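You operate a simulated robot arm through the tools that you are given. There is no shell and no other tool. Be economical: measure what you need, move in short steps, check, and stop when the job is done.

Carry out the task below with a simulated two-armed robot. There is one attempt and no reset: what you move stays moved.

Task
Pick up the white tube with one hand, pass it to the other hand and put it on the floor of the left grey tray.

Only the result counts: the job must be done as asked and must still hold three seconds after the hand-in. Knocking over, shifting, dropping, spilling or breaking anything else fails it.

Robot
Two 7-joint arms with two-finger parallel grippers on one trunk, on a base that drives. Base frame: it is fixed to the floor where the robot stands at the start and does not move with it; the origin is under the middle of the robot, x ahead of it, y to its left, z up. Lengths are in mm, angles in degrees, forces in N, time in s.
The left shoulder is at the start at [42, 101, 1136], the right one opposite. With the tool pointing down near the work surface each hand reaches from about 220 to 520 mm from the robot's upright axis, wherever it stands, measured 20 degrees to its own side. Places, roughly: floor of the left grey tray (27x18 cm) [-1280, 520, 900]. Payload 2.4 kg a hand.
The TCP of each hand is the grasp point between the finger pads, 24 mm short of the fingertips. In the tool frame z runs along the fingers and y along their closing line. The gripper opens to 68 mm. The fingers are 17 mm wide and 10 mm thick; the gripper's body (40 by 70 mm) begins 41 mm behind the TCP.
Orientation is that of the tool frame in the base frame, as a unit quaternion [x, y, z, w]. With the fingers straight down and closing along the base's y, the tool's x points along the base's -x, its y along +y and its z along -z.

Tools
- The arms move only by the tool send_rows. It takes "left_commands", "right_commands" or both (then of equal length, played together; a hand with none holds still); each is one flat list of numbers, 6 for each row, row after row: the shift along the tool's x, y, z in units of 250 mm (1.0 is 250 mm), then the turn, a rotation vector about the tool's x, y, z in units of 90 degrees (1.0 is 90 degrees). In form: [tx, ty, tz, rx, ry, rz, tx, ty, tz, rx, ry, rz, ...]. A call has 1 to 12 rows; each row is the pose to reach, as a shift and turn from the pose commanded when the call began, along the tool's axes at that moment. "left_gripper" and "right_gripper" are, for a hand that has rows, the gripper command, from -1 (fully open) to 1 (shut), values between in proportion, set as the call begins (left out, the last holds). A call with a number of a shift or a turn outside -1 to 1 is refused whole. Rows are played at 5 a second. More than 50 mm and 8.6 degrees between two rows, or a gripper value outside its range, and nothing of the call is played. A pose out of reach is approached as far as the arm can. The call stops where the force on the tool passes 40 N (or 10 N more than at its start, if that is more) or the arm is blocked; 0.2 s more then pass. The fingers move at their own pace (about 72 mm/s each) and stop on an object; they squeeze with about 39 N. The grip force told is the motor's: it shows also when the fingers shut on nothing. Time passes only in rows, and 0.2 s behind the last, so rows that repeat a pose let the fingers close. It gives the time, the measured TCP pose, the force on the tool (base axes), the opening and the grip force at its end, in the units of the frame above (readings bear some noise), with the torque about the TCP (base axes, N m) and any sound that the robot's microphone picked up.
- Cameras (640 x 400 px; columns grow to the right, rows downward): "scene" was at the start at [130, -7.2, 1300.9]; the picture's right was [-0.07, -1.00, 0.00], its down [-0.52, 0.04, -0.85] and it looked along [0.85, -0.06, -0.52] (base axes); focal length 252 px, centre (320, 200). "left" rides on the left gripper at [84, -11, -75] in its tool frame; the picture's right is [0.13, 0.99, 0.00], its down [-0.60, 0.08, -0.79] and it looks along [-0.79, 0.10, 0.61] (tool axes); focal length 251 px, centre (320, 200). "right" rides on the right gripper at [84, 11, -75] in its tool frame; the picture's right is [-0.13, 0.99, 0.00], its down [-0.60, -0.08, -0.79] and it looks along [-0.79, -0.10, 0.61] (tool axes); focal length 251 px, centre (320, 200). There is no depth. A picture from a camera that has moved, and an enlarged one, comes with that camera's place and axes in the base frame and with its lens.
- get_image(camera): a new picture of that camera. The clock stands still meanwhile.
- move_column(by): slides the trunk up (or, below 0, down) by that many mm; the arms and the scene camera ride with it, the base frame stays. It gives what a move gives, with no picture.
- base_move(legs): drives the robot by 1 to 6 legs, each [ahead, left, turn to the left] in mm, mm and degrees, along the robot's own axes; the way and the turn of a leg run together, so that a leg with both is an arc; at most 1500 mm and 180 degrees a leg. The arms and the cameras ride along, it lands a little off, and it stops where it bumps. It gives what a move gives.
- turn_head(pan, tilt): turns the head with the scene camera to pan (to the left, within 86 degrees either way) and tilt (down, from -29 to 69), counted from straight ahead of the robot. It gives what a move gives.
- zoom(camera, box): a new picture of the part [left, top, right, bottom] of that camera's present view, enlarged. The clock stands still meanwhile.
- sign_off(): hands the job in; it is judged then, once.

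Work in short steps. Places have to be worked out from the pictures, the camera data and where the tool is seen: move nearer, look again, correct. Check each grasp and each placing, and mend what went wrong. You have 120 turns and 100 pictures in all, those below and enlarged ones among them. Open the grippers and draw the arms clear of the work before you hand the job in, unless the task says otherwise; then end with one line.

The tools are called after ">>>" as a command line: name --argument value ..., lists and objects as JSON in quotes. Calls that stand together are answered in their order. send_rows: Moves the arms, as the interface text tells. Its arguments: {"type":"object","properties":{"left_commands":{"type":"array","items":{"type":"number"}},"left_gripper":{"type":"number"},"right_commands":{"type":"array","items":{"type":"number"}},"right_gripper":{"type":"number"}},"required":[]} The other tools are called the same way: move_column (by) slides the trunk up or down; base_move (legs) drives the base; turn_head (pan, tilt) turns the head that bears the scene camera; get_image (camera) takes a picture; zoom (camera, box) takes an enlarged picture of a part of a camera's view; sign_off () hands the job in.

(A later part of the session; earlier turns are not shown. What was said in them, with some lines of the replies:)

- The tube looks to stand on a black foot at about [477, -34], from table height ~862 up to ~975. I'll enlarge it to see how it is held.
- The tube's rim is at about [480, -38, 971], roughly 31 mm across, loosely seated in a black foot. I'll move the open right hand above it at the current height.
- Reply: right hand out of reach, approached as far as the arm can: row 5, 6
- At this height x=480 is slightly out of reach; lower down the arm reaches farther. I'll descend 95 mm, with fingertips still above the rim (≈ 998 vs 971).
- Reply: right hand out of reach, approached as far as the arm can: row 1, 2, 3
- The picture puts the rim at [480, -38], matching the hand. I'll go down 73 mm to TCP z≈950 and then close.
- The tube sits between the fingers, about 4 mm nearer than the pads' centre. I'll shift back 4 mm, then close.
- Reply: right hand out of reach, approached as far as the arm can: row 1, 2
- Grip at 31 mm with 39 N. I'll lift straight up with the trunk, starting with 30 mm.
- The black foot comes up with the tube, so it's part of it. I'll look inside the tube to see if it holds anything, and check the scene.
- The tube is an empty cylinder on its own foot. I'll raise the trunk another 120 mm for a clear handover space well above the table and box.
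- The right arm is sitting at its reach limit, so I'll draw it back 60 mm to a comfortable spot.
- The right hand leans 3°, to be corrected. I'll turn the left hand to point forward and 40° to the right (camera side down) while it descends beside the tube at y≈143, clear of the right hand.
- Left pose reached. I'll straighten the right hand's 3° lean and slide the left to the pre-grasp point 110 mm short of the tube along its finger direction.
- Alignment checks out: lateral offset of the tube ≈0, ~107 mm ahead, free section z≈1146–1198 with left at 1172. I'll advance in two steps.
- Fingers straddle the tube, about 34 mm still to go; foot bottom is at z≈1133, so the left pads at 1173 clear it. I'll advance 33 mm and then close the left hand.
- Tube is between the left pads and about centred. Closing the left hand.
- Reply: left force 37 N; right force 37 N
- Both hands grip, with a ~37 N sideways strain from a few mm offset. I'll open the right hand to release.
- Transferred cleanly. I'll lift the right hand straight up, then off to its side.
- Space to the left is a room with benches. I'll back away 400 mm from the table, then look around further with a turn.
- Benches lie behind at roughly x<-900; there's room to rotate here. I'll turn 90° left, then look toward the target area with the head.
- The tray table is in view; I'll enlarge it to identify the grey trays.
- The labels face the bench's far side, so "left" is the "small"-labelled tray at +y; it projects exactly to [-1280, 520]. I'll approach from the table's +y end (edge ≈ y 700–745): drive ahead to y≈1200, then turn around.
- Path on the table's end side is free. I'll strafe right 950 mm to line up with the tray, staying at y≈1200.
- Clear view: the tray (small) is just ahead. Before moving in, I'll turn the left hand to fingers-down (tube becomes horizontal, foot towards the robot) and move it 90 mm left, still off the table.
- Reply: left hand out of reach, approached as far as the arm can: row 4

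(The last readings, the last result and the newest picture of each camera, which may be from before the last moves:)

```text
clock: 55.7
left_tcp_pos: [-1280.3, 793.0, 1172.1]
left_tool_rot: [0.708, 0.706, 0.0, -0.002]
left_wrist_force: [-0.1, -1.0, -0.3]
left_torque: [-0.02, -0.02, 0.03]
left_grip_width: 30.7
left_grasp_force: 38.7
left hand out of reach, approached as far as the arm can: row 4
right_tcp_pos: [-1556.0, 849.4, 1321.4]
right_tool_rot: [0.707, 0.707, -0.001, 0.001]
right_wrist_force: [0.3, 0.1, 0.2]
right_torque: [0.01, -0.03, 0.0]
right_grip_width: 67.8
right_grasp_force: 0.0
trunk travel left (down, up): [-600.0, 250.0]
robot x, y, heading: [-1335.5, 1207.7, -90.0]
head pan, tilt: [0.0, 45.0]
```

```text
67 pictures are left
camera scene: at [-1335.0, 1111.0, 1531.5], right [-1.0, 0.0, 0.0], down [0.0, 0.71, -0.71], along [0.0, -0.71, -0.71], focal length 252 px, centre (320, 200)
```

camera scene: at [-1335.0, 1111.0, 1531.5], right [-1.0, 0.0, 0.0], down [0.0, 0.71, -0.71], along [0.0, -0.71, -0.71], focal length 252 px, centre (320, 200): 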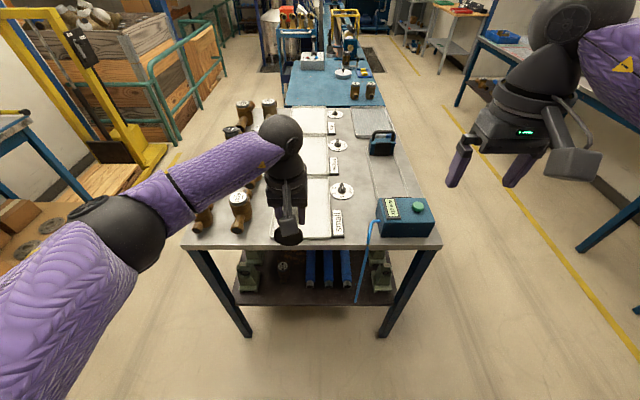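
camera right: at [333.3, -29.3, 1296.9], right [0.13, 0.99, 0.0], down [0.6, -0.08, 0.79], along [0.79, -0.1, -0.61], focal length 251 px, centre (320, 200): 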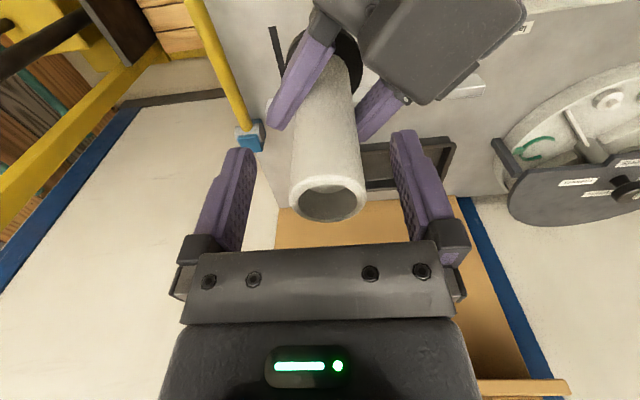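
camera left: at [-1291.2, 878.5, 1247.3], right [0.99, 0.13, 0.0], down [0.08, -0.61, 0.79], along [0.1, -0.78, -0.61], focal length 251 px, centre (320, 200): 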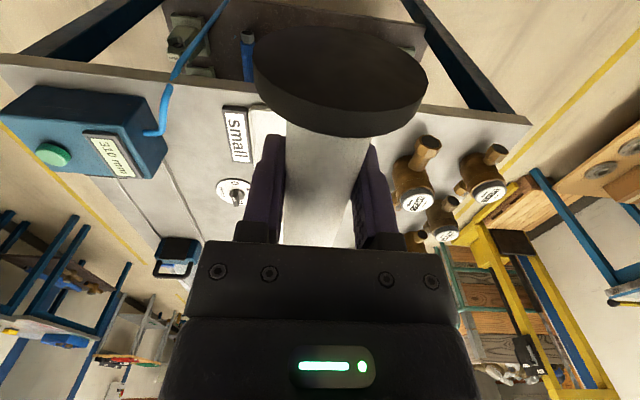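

Tray spans x≈-1366…-1188, y≈365…649, and valves (tops ≈1000) stand beside it at x≈-1080, so I must keep my elbow high. I'll drive ahead 200 mm so the hand hovers above the tray at z 1172.

>>> base_move --legs '[[200, 0, 0]]'

>>> get_image --camera "left"

>>> turn_head --pan 25 --tilt 50

>>> get_image --camera "scene"

```text
clock: 57.3
left_tcp_pos: [-1280.3, 593.4, 1172.8]
left_tool_rot: [0.708, 0.706, 0.001, -0.002]
left_wrist_force: [0.2, -0.3, 0.7]
left_torque: [0.0, 0.0, 0.01]
left_grip_width: 30.3
left_grasp_force: 38.5
right_tcp_pos: [-1555.7, 648.6, 1322.1]
right_tool_rot: [0.707, 0.708, 0.0, 0.0]
right_wrist_force: [0.1, -0.5, -0.1]
right_torque: [0.02, 0.02, -0.03]
right_grip_width: 68.0
right_grasp_force: 0.0
trunk travel left (down, up): [-600.0, 250.0]
robot x, y, heading: [-1333.8, 1005.7, -89.7]
head pan, tilt: [0.0, 45.0]
```

```text
66 pictures are left
camera left: at [-1290.6, 677.5, 1246.8], right [0.99, 0.13, 0.0], down [0.08, -0.61, 0.79], along [0.1, -0.78, -0.61], focal length 251 px, centre (320, 200)
```

left: 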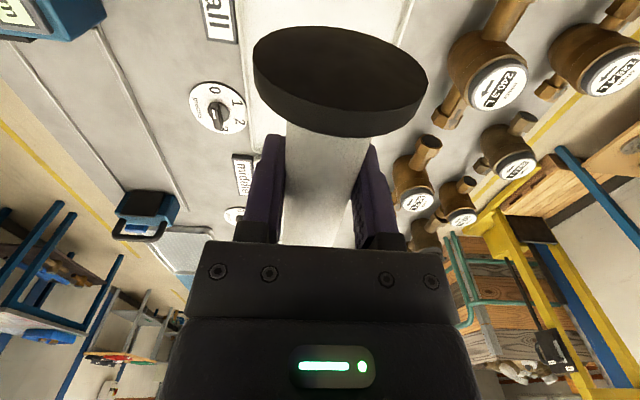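

```text
clock: 58.2
left_tcp_pos: [-1278.9, 592.5, 1172.5]
left_tool_rot: [0.708, 0.706, 0.0, 0.0]
left_wrist_force: [0.3, 0.2, 0.3]
left_torque: [0.02, 0.0, 0.02]
left_grip_width: 30.5
left_grasp_force: 39.1
right_tcp_pos: [-1555.0, 649.6, 1321.9]
right_tool_rot: [0.708, 0.707, 0.0, 0.0]
right_wrist_force: [-0.3, 0.6, 0.6]
right_torque: [0.01, 0.01, 0.01]
right_grip_width: 68.0
right_grasp_force: 0.1
trunk travel left (down, up): [-600.0, 250.0]
robot x, y, heading: [-1334.8, 1009.4, -90.0]
head pan, tilt: [25.0, 50.0]
```

```text
65 pictures are left
camera scene: at [-1302.1, 922.2, 1524.6], right [-0.91, -0.42, 0.0], down [-0.32, 0.69, -0.64], along [0.27, -0.58, -0.77], focal length 252 px, centre (320, 200)
```

scene: 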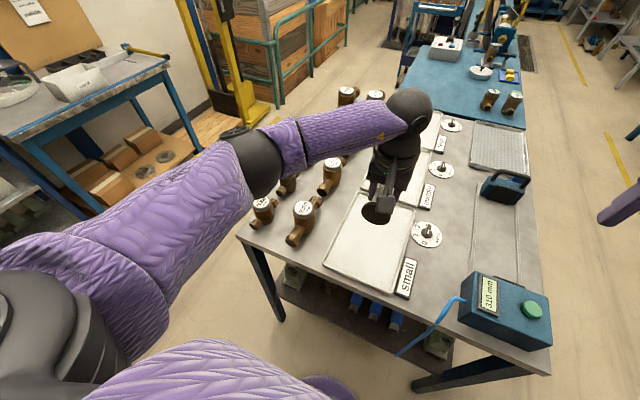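

The elbow is about z≈1230–1280 above the valves. I'll lower with the arm itself (trunk kept high) by 120 mm and 20 mm further forward, then check.

>>> send_rows --left_commands '[-0.02, 0, 0.12, 0, 0, 0, -0.04, 0, 0.24, 0, 0, 0, -0.06, 0, 0.36, 0, 0, 0, -0.08, 0, 0.48, 0, 0, 0, -0.08, 0, 0.48, 0, 0, 0]'

>>> get_image --camera "scene"

>>> get_image --camera "left"

```text
clock: 59.4
left_tcp_pos: [-1280.8, 572.8, 1052.7]
left_tool_rot: [0.708, 0.706, 0.0, -0.002]
left_wrist_force: [-0.6, -0.4, -0.4]
left_torque: [-0.01, 0.03, -0.02]
left_grip_width: 30.5
left_grasp_force: 39.0
right_tcp_pos: [-1553.2, 649.9, 1322.9]
right_tool_rot: [0.707, 0.708, 0.0, 0.001]
right_wrist_force: [0.4, 0.6, 0.1]
right_torque: [-0.01, -0.04, -0.01]
right_grip_width: 68.3
right_grasp_force: 0.0
trunk travel left (down, up): [-600.0, 250.0]
robot x, y, heading: [-1336.2, 1006.8, -90.4]
head pan, tilt: [25.0, 50.0]
```

```text
64 pictures are left
camera scene: at [-1301.7, 922.4, 1524.6], right [-0.91, -0.42, 0.0], down [-0.32, 0.69, -0.64], along [0.27, -0.58, -0.77], focal length 252 px, centre (320, 200)
```

scene: 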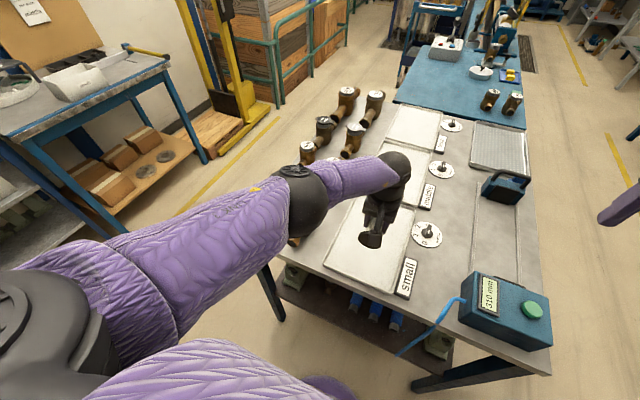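

```text
63 pictures are left
camera left: at [-1290.7, 658.0, 1126.8], right [0.99, 0.13, 0.0], down [0.08, -0.61, 0.79], along [0.1, -0.79, -0.61], focal length 251 px, centre (320, 200)
```

left: 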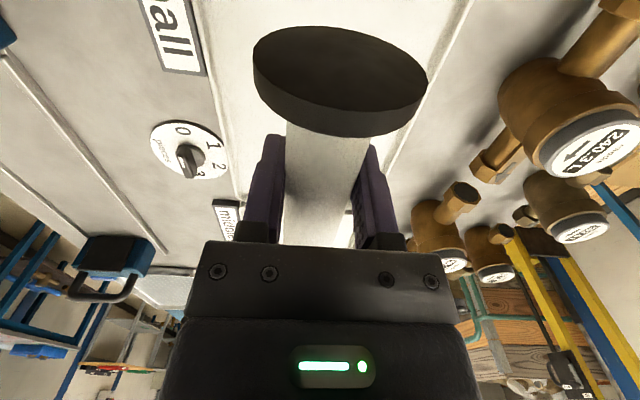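

Elbow stays well above the valves and inside the tray line. Down another 95 mm, then check the distance to the tray floor.

>>> send_rows --left_commands '[0, 0, 0.13, 0, 0, 0, 0, 0, 0.26, 0, 0, 0, 0, 0, 0.38, 0, 0, 0, 0, 0, 0.38, 0, 0, 0]'

>>> get_image --camera "scene"

>>> get_image --camera "left"

```text
clock: 60.4
left_tcp_pos: [-1272.5, 602.6, 979.2]
left_tool_rot: [0.708, 0.706, 0.0, -0.002]
left_wrist_force: [0.5, -1.3, 0.4]
left_torque: [0.04, 0.02, 0.01]
left_grip_width: 30.5
left_grasp_force: 39.7
left hand out of reach, approached as far as the arm can: row 1, 2, 3, 4
right_tcp_pos: [-1555.4, 649.2, 1321.8]
right_tool_rot: [0.708, 0.707, 0.0, 0.001]
right_wrist_force: [0.7, 0.0, -0.1]
right_torque: [-0.01, 0.02, 0.01]
right_grip_width: 68.1
right_grasp_force: 0.1
trunk travel left (down, up): [-600.0, 250.0]
robot x, y, heading: [-1337.1, 1006.3, -90.0]
head pan, tilt: [25.0, 50.0]
```

```text
62 pictures are left
camera scene: at [-1302.6, 922.3, 1524.7], right [-0.91, -0.42, 0.0], down [-0.32, 0.69, -0.64], along [0.27, -0.58, -0.77], focal length 252 px, centre (320, 200)
```

scene: 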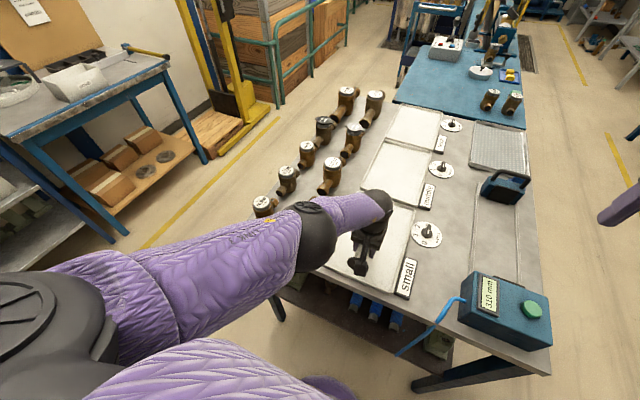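

```text
61 pictures are left
camera left: at [-1283.5, 687.4, 1054.1], right [0.99, 0.13, 0.0], down [0.08, -0.61, 0.79], along [0.1, -0.79, -0.61], focal length 251 px, centre (320, 200)
```

left: 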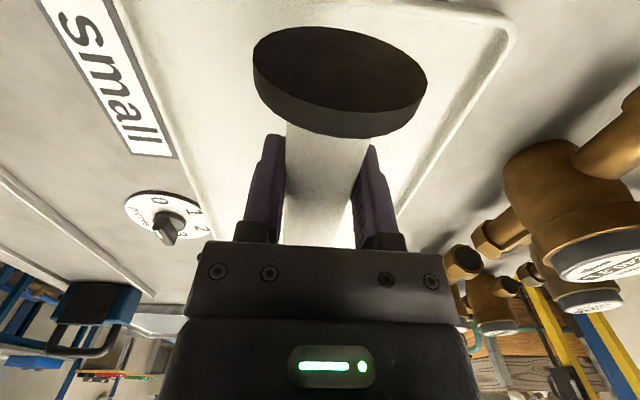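

The arm is fully stretched here. I'll raise the commanded pose 60 mm back into reach, then lower the trunk 70 mm.

>>> send_rows --left_commands '[0, 0, -0.12, 0, 0, 0, 0, 0, -0.24, 0, 0, 0, 0, 0, -0.24, 0, 0, 0]'

>>> move_column --by -60

>>> get_image --camera "scene"

```text
clock: 61.2
left_tcp_pos: [-1271.0, 603.4, 1039.5]
left_tool_rot: [0.708, 0.706, 0.001, -0.001]
left_wrist_force: [-0.2, -0.1, -0.8]
left_torque: [-0.02, 0.0, -0.03]
left_grip_width: 31.0
left_grasp_force: 39.0
right_tcp_pos: [-1554.8, 649.3, 1321.8]
right_tool_rot: [0.707, 0.707, 0.001, 0.0]
right_wrist_force: [0.3, -0.4, 0.4]
right_torque: [0.03, 0.01, 0.04]
right_grip_width: 68.2
right_grasp_force: 0.1
trunk travel left (down, up): [-600.0, 250.0]
robot x, y, heading: [-1338.7, 1008.1, -90.1]
head pan, tilt: [25.0, 50.0]
```

```text
clock: 62.2
left_tcp_pos: [-1273.7, 603.0, 979.3]
left_tool_rot: [0.708, 0.706, 0.001, -0.001]
left_wrist_force: [-0.2, -0.3, 0.4]
left_torque: [-0.01, -0.02, 0.01]
left_grip_width: 30.3
left_grasp_force: 38.7
right_tcp_pos: [-1554.9, 649.5, 1260.9]
right_tool_rot: [0.706, 0.708, -0.001, 0.0]
right_wrist_force: [-0.1, 0.4, -0.7]
right_torque: [0.02, 0.0, -0.02]
right_grip_width: 68.0
right_grasp_force: 0.1
trunk travel left (down, up): [-540.0, 310.0]
robot x, y, heading: [-1333.4, 1009.4, -89.9]
head pan, tilt: [25.0, 50.0]
```

```text
60 pictures are left
camera scene: at [-1302.0, 919.3, 1464.6], right [-0.91, -0.42, 0.0], down [-0.32, 0.69, -0.64], along [0.27, -0.58, -0.77], focal length 252 px, centre (320, 200)
```

scene: 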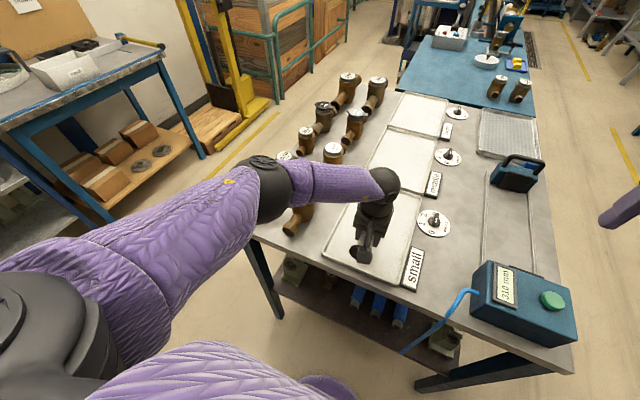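

Now there's slack in the arm. I'll move forward 38 mm and down 30 mm, then check.

>>> send_rows --left_commands '[-0.075, 0, 0, 0, 0, 0, -0.15, 0, 0, 0, 0, 0, -0.15, 0, 0.06, 0, 0, 0, -0.15, 0, 0.12, 0, 0, 0, -0.15, 0, 0.12, 0, 0, 0]'

>>> get_image --camera "left"

>>> zoom --camera "scene" --box '[230, 120, 470, 300]'

```text
clock: 63.4
left_tcp_pos: [-1270.3, 579.7, 953.6]
left_tool_rot: [0.708, 0.706, 0.0, -0.001]
left_wrist_force: [-0.2, -0.7, -0.4]
left_torque: [0.02, -0.01, 0.01]
left_grip_width: 30.3
left_grasp_force: 39.5
left hand out of reach, approached as far as the arm can: row 2, 3, 4, 5
right_tcp_pos: [-1555.0, 648.8, 1262.8]
right_tool_rot: [0.707, 0.708, 0.0, 0.0]
right_wrist_force: [-0.5, -0.5, 0.3]
right_torque: [0.02, 0.0, 0.0]
right_grip_width: 68.4
right_grasp_force: 0.1
trunk travel left (down, up): [-540.0, 310.0]
robot x, y, heading: [-1339.4, 1010.8, -89.7]
head pan, tilt: [25.0, 50.0]
```

```text
59 pictures are left
camera left: at [-1281.4, 664.4, 1029.0], right [0.99, 0.13, 0.0], down [0.08, -0.61, 0.79], along [0.1, -0.79, -0.61], focal length 251 px, centre (320, 200)
```

left: 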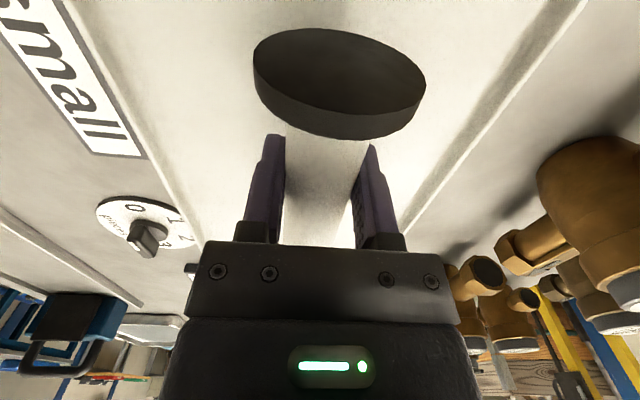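

```text
2.22 times, centred on (350, 210) of scene
camera zoom: at [-1302.9, 919.1, 1464.5], right [-0.91, -0.42, 0.0], down [-0.32, 0.69, -0.64], along [0.27, -0.58, -0.77], focal length 559 px, centre (253, 178)
```

zoom: 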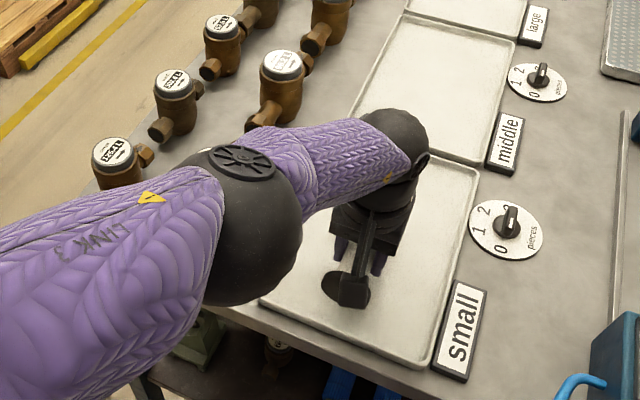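

The forearm is over the tray and clear of the valves. To centre the tube better I'll drive 25 mm ahead and lower the trunk 18 mm (foot edge then ≈ z 909).

>>> base_move --legs '[[25, 0, 0]]'

>>> move_column --by -18

>>> get_image --camera "left"

>>> turn_head --pan 0 --tilt 58

>>> get_image --camera "scene"

```text
clock: 64.2
left_tcp_pos: [-1270.2, 552.9, 954.3]
left_tool_rot: [0.708, 0.706, 0.0, -0.002]
left_wrist_force: [0.8, -0.7, 0.0]
left_torque: [0.0, 0.0, 0.0]
left_grip_width: 30.7
left_grasp_force: 39.0
right_tcp_pos: [-1554.3, 623.0, 1261.5]
right_tool_rot: [0.707, 0.708, 0.001, -0.001]
right_wrist_force: [-0.6, -0.2, 0.7]
right_torque: [0.06, 0.0, -0.01]
right_grip_width: 68.1
right_grasp_force: 0.1
trunk travel left (down, up): [-540.0, 310.0]
robot x, y, heading: [-1333.7, 982.0, -90.2]
head pan, tilt: [25.0, 50.0]
```

```text
clock: 64.9
left_tcp_pos: [-1268.6, 553.3, 936.5]
left_tool_rot: [0.709, 0.705, 0.001, -0.001]
left_wrist_force: [-0.4, 0.0, 0.5]
left_torque: [-0.03, -0.01, -0.04]
left_grip_width: 30.5
left_grasp_force: 39.2
right_tcp_pos: [-1555.3, 624.3, 1244.5]
right_tool_rot: [0.707, 0.707, 0.0, 0.001]
right_wrist_force: [0.6, 0.9, -0.5]
right_torque: [-0.02, 0.0, 0.02]
right_grip_width: 68.0
right_grasp_force: 0.0
trunk travel left (down, up): [-522.0, 328.0]
robot x, y, heading: [-1334.5, 982.8, -90.1]
head pan, tilt: [25.0, 50.0]
```

```text
57 pictures are left
camera left: at [-1280.8, 639.2, 1011.3], right [0.99, 0.13, 0.0], down [0.08, -0.61, 0.79], along [0.1, -0.79, -0.61], focal length 251 px, centre (320, 200)
```

left: 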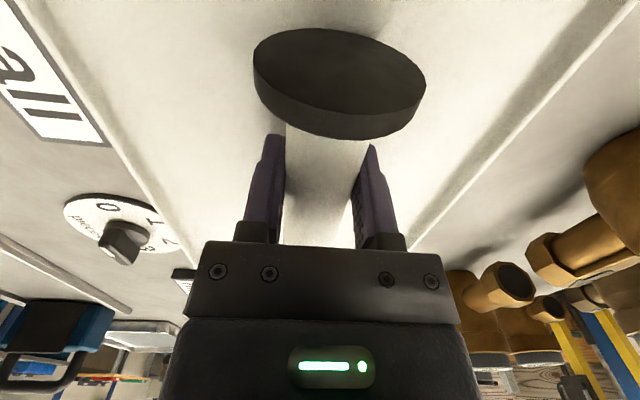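

```text
clock: 65.8
left_tcp_pos: [-1269.8, 554.3, 936.8]
left_tool_rot: [0.708, 0.706, 0.0, -0.001]
left_wrist_force: [-0.5, -0.4, 0.8]
left_torque: [-0.01, 0.0, 0.0]
left_grip_width: 30.3
left_grasp_force: 38.9
right_tcp_pos: [-1555.7, 624.7, 1243.4]
right_tool_rot: [0.707, 0.707, 0.0, 0.0]
right_wrist_force: [0.2, 0.6, 0.3]
right_torque: [0.01, 0.02, -0.01]
right_grip_width: 68.1
right_grasp_force: 0.0
trunk travel left (down, up): [-522.0, 328.0]
robot x, y, heading: [-1336.4, 979.4, -89.8]
head pan, tilt: [0.0, 58.0]
```

```text
56 pictures are left
camera scene: at [-1334.5, 893.2, 1436.3], right [-1.0, 0.0, 0.0], down [0.0, 0.85, -0.53], along [0.0, -0.53, -0.85], focal length 252 px, centre (320, 200)
```

scene: 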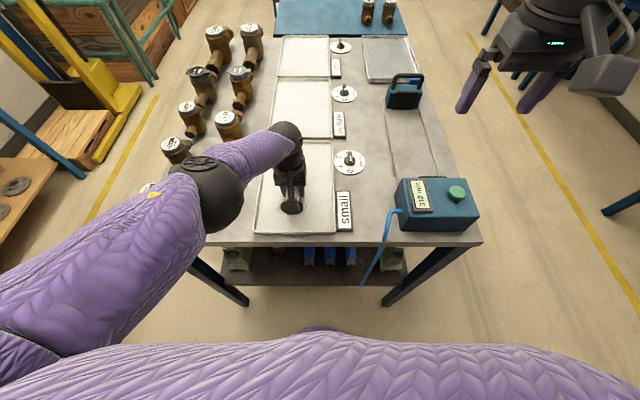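

Hand is within the tray with ~80 mm to spare in y. I'll lower with the trunk in small steps, watching the force.

>>> move_column --by -5

>>> move_column --by -3

```text
clock: 66.3
left_tcp_pos: [-1269.2, 553.2, 931.4]
left_tool_rot: [0.708, 0.706, -0.001, 0.0]
left_wrist_force: [0.3, -3.5, 16.9]
left_torque: [0.84, 0.0, -0.01]
left_grip_width: 30.4
left_grasp_force: 38.4
right_tcp_pos: [-1555.4, 624.3, 1237.4]
right_tool_rot: [0.707, 0.707, 0.0, 0.0]
right_wrist_force: [0.1, 0.5, 0.2]
right_torque: [0.02, 0.01, -0.01]
right_grip_width: 68.0
right_grasp_force: 0.1
trunk travel left (down, up): [-517.0, 333.0]
robot x, y, heading: [-1334.6, 984.2, -90.0]
head pan, tilt: [0.0, 58.0]
```

```text
clock: 66.8
left_tcp_pos: [-1269.7, 553.8, 930.7]
left_tool_rot: [0.708, 0.706, -0.001, 0.0]
left_wrist_force: [1.3, -5.4, 28.2]
left_torque: [0.63, -0.31, -0.29]
left_grip_width: 30.4
left_grasp_force: 39.5
right_tcp_pos: [-1555.4, 624.7, 1236.2]
right_tool_rot: [0.707, 0.707, 0.0, 0.0]
right_wrist_force: [-1.1, 0.4, 0.3]
right_torque: [0.0, 0.0, -0.01]
right_grip_width: 68.1
right_grasp_force: 0.1
trunk travel left (down, up): [-514.0, 336.0]
robot x, y, heading: [-1337.1, 985.6, -90.2]
head pan, tilt: [0.0, 58.0]
```

The foot is on the floor (17–28 N at TCP 931). I'll ease up 3 mm, then open slightly so the tube settles between the fingers.

>>> move_column --by 3

>>> send_rows --left_commands '[0, 0, 0, 0, 0, 0, 0, 0, 0, 0, 0, 0, 0, 0, 0, 0, 0, 0, 0, 0, 0, 0, 0, 0]' --left_gripper -0.15

>>> get_image --camera "left"

```text
clock: 67.4
left_tcp_pos: [-1270.1, 554.6, 931.2]
left_tool_rot: [0.709, 0.706, 0.001, -0.002]
left_wrist_force: [0.7, 0.2, -0.9]
left_torque: [0.03, -0.01, 0.01]
left_grip_width: 30.3
left_grasp_force: 39.5
right_tcp_pos: [-1555.4, 624.8, 1238.6]
right_tool_rot: [0.707, 0.707, 0.0, 0.0]
right_wrist_force: [0.5, -0.1, 0.3]
right_torque: [0.0, 0.02, -0.02]
right_grip_width: 68.1
right_grasp_force: 0.1
trunk travel left (down, up): [-517.0, 333.0]
robot x, y, heading: [-1333.3, 980.8, -89.8]
head pan, tilt: [0.0, 58.0]
```

```text
clock: 68.4
left_tcp_pos: [-1269.3, 554.6, 931.8]
left_tool_rot: [0.709, 0.706, 0.0, -0.001]
left_wrist_force: [0.1, 0.2, 0.7]
left_torque: [0.0, -0.06, 0.01]
left_grip_width: 39.1
left_grasp_force: 0.1
right_tcp_pos: [-1553.9, 624.4, 1239.3]
right_tool_rot: [0.708, 0.707, -0.001, 0.001]
right_wrist_force: [-0.2, 0.1, -0.3]
right_torque: [0.0, -0.01, 0.02]
right_grip_width: 68.3
right_grasp_force: 0.1
trunk travel left (down, up): [-517.0, 333.0]
robot x, y, heading: [-1334.6, 980.2, -89.8]
head pan, tilt: [0.0, 58.0]
```

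```text
55 pictures are left
camera left: at [-1280.9, 639.1, 1006.2], right [0.99, 0.13, 0.0], down [0.08, -0.61, 0.79], along [0.1, -0.79, -0.61], focal length 251 px, centre (320, 200)
```

left: 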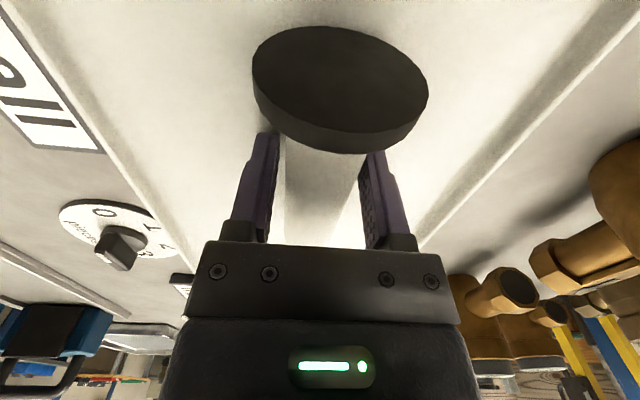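

The tube has settled, lying in the tray between the fingers. I'll open fully, wait, and look.

>>> send_rows --left_commands '[0, 0, 0, 0, 0, 0, 0, 0, 0, 0, 0, 0, 0, 0, 0, 0, 0, 0, 0, 0, 0, 0, 0, 0]' --left_gripper -1

>>> get_image --camera "left"

```text
clock: 69.4
left_tcp_pos: [-1269.6, 553.5, 932.4]
left_tool_rot: [0.708, 0.706, 0.0, -0.002]
left_wrist_force: [0.1, 0.2, 0.2]
left_torque: [-0.01, 0.0, -0.04]
left_grip_width: 67.8
left_grasp_force: 0.0
right_tcp_pos: [-1555.4, 624.2, 1238.4]
right_tool_rot: [0.707, 0.707, 0.0, 0.0]
right_wrist_force: [-0.6, 0.0, 0.2]
right_torque: [0.01, 0.02, 0.01]
right_grip_width: 68.0
right_grasp_force: 0.0
trunk travel left (down, up): [-517.0, 333.0]
robot x, y, heading: [-1334.5, 983.1, -90.2]
head pan, tilt: [0.0, 58.0]
```

```text
54 pictures are left
camera left: at [-1280.8, 639.0, 1006.2], right [0.99, 0.13, 0.0], down [0.08, -0.61, 0.79], along [0.1, -0.79, -0.61], focal length 251 px, centre (320, 200)
```

left: 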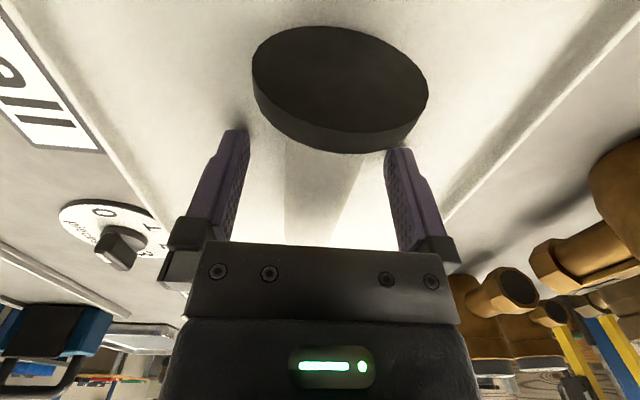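

The tube rests still. I'll raise the trunk straight up 200 mm, then back away 250 mm and inspect.

>>> move_column --by 200

>>> base_move --legs '[[-250, 0, 0]]'

>>> turn_head --pan 0 --tilt 45

>>> get_image --camera "scene"

>>> get_image --camera "left"

```text
clock: 71.5
left_tcp_pos: [-1270.2, 553.7, 1138.1]
left_tool_rot: [0.708, 0.706, -0.005, 0.003]
left_wrist_force: [-0.2, -0.5, 1.0]
left_torque: [-0.04, 0.04, 0.02]
left_grip_width: 68.1
left_grasp_force: 0.1
right_tcp_pos: [-1554.6, 624.4, 1438.8]
right_tool_rot: [0.707, 0.707, 0.0, 0.001]
right_wrist_force: [0.4, 0.1, -0.9]
right_torque: [-0.02, -0.03, 0.03]
right_grip_width: 68.1
right_grasp_force: 0.1
trunk travel left (down, up): [-717.0, 133.0]
robot x, y, heading: [-1333.9, 984.7, -90.2]
head pan, tilt: [0.0, 58.0]
```

```text
clock: 73.3
left_tcp_pos: [-1271.0, 802.0, 1138.2]
left_tool_rot: [0.709, 0.705, -0.004, 0.004]
left_wrist_force: [-0.5, 0.8, 0.5]
left_torque: [-0.04, -0.02, -0.03]
left_grip_width: 68.2
left_grasp_force: 0.0
right_tcp_pos: [-1554.4, 872.4, 1438.8]
right_tool_rot: [0.708, 0.706, 0.0, 0.0]
right_wrist_force: [-0.3, 1.1, -0.5]
right_torque: [-0.01, -0.01, -0.01]
right_grip_width: 68.0
right_grasp_force: 0.1
trunk travel left (down, up): [-717.0, 133.0]
robot x, y, heading: [-1337.6, 1227.1, -89.9]
head pan, tilt: [0.0, 58.0]
```

```text
clock: 74.1
left_tcp_pos: [-1270.6, 800.2, 1137.9]
left_tool_rot: [0.709, 0.705, -0.004, 0.003]
left_wrist_force: [1.4, 0.9, -0.5]
left_torque: [-0.04, 0.03, 0.03]
left_grip_width: 68.0
left_grasp_force: 0.0
right_tcp_pos: [-1555.6, 871.2, 1438.1]
right_tool_rot: [0.707, 0.707, 0.001, -0.001]
right_wrist_force: [0.1, -0.8, 0.6]
right_torque: [-0.05, 0.0, 0.02]
right_grip_width: 68.1
right_grasp_force: 0.0
trunk travel left (down, up): [-717.0, 133.0]
robot x, y, heading: [-1335.6, 1227.0, -90.0]
head pan, tilt: [0.0, 45.0]
```

```text
53 pictures are left
camera scene: at [-1334.7, 1134.8, 1648.5], right [-1.0, 0.0, 0.0], down [0.0, 0.71, -0.71], along [0.0, -0.71, -0.71], focal length 252 px, centre (320, 200)
```

scene: 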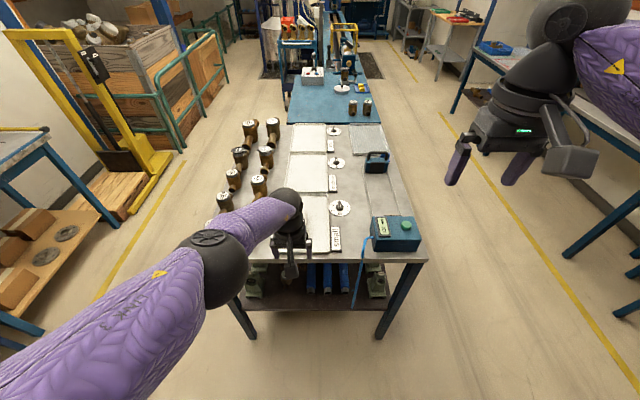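

```text
52 pictures are left
camera left: at [-1281.1, 885.9, 1210.7], right [0.99, 0.12, 0.0], down [0.08, -0.6, 0.8], along [0.1, -0.79, -0.6], focal length 251 px, centre (320, 200)
```

left: 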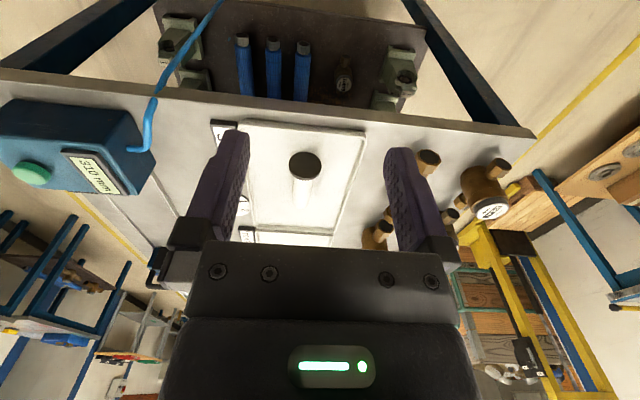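

The tube lies on the tray floor, the neighbouring items look undisturbed, and both hands are open and clear. Handing in.

>>> sign_off

```text
The job is handed in.
```

The white tube was picked up with the right hand, passed to the left, and now lies on its side on the floor of the left grey tray (the one labelled "small"). Both grippers are open and drawn clear.
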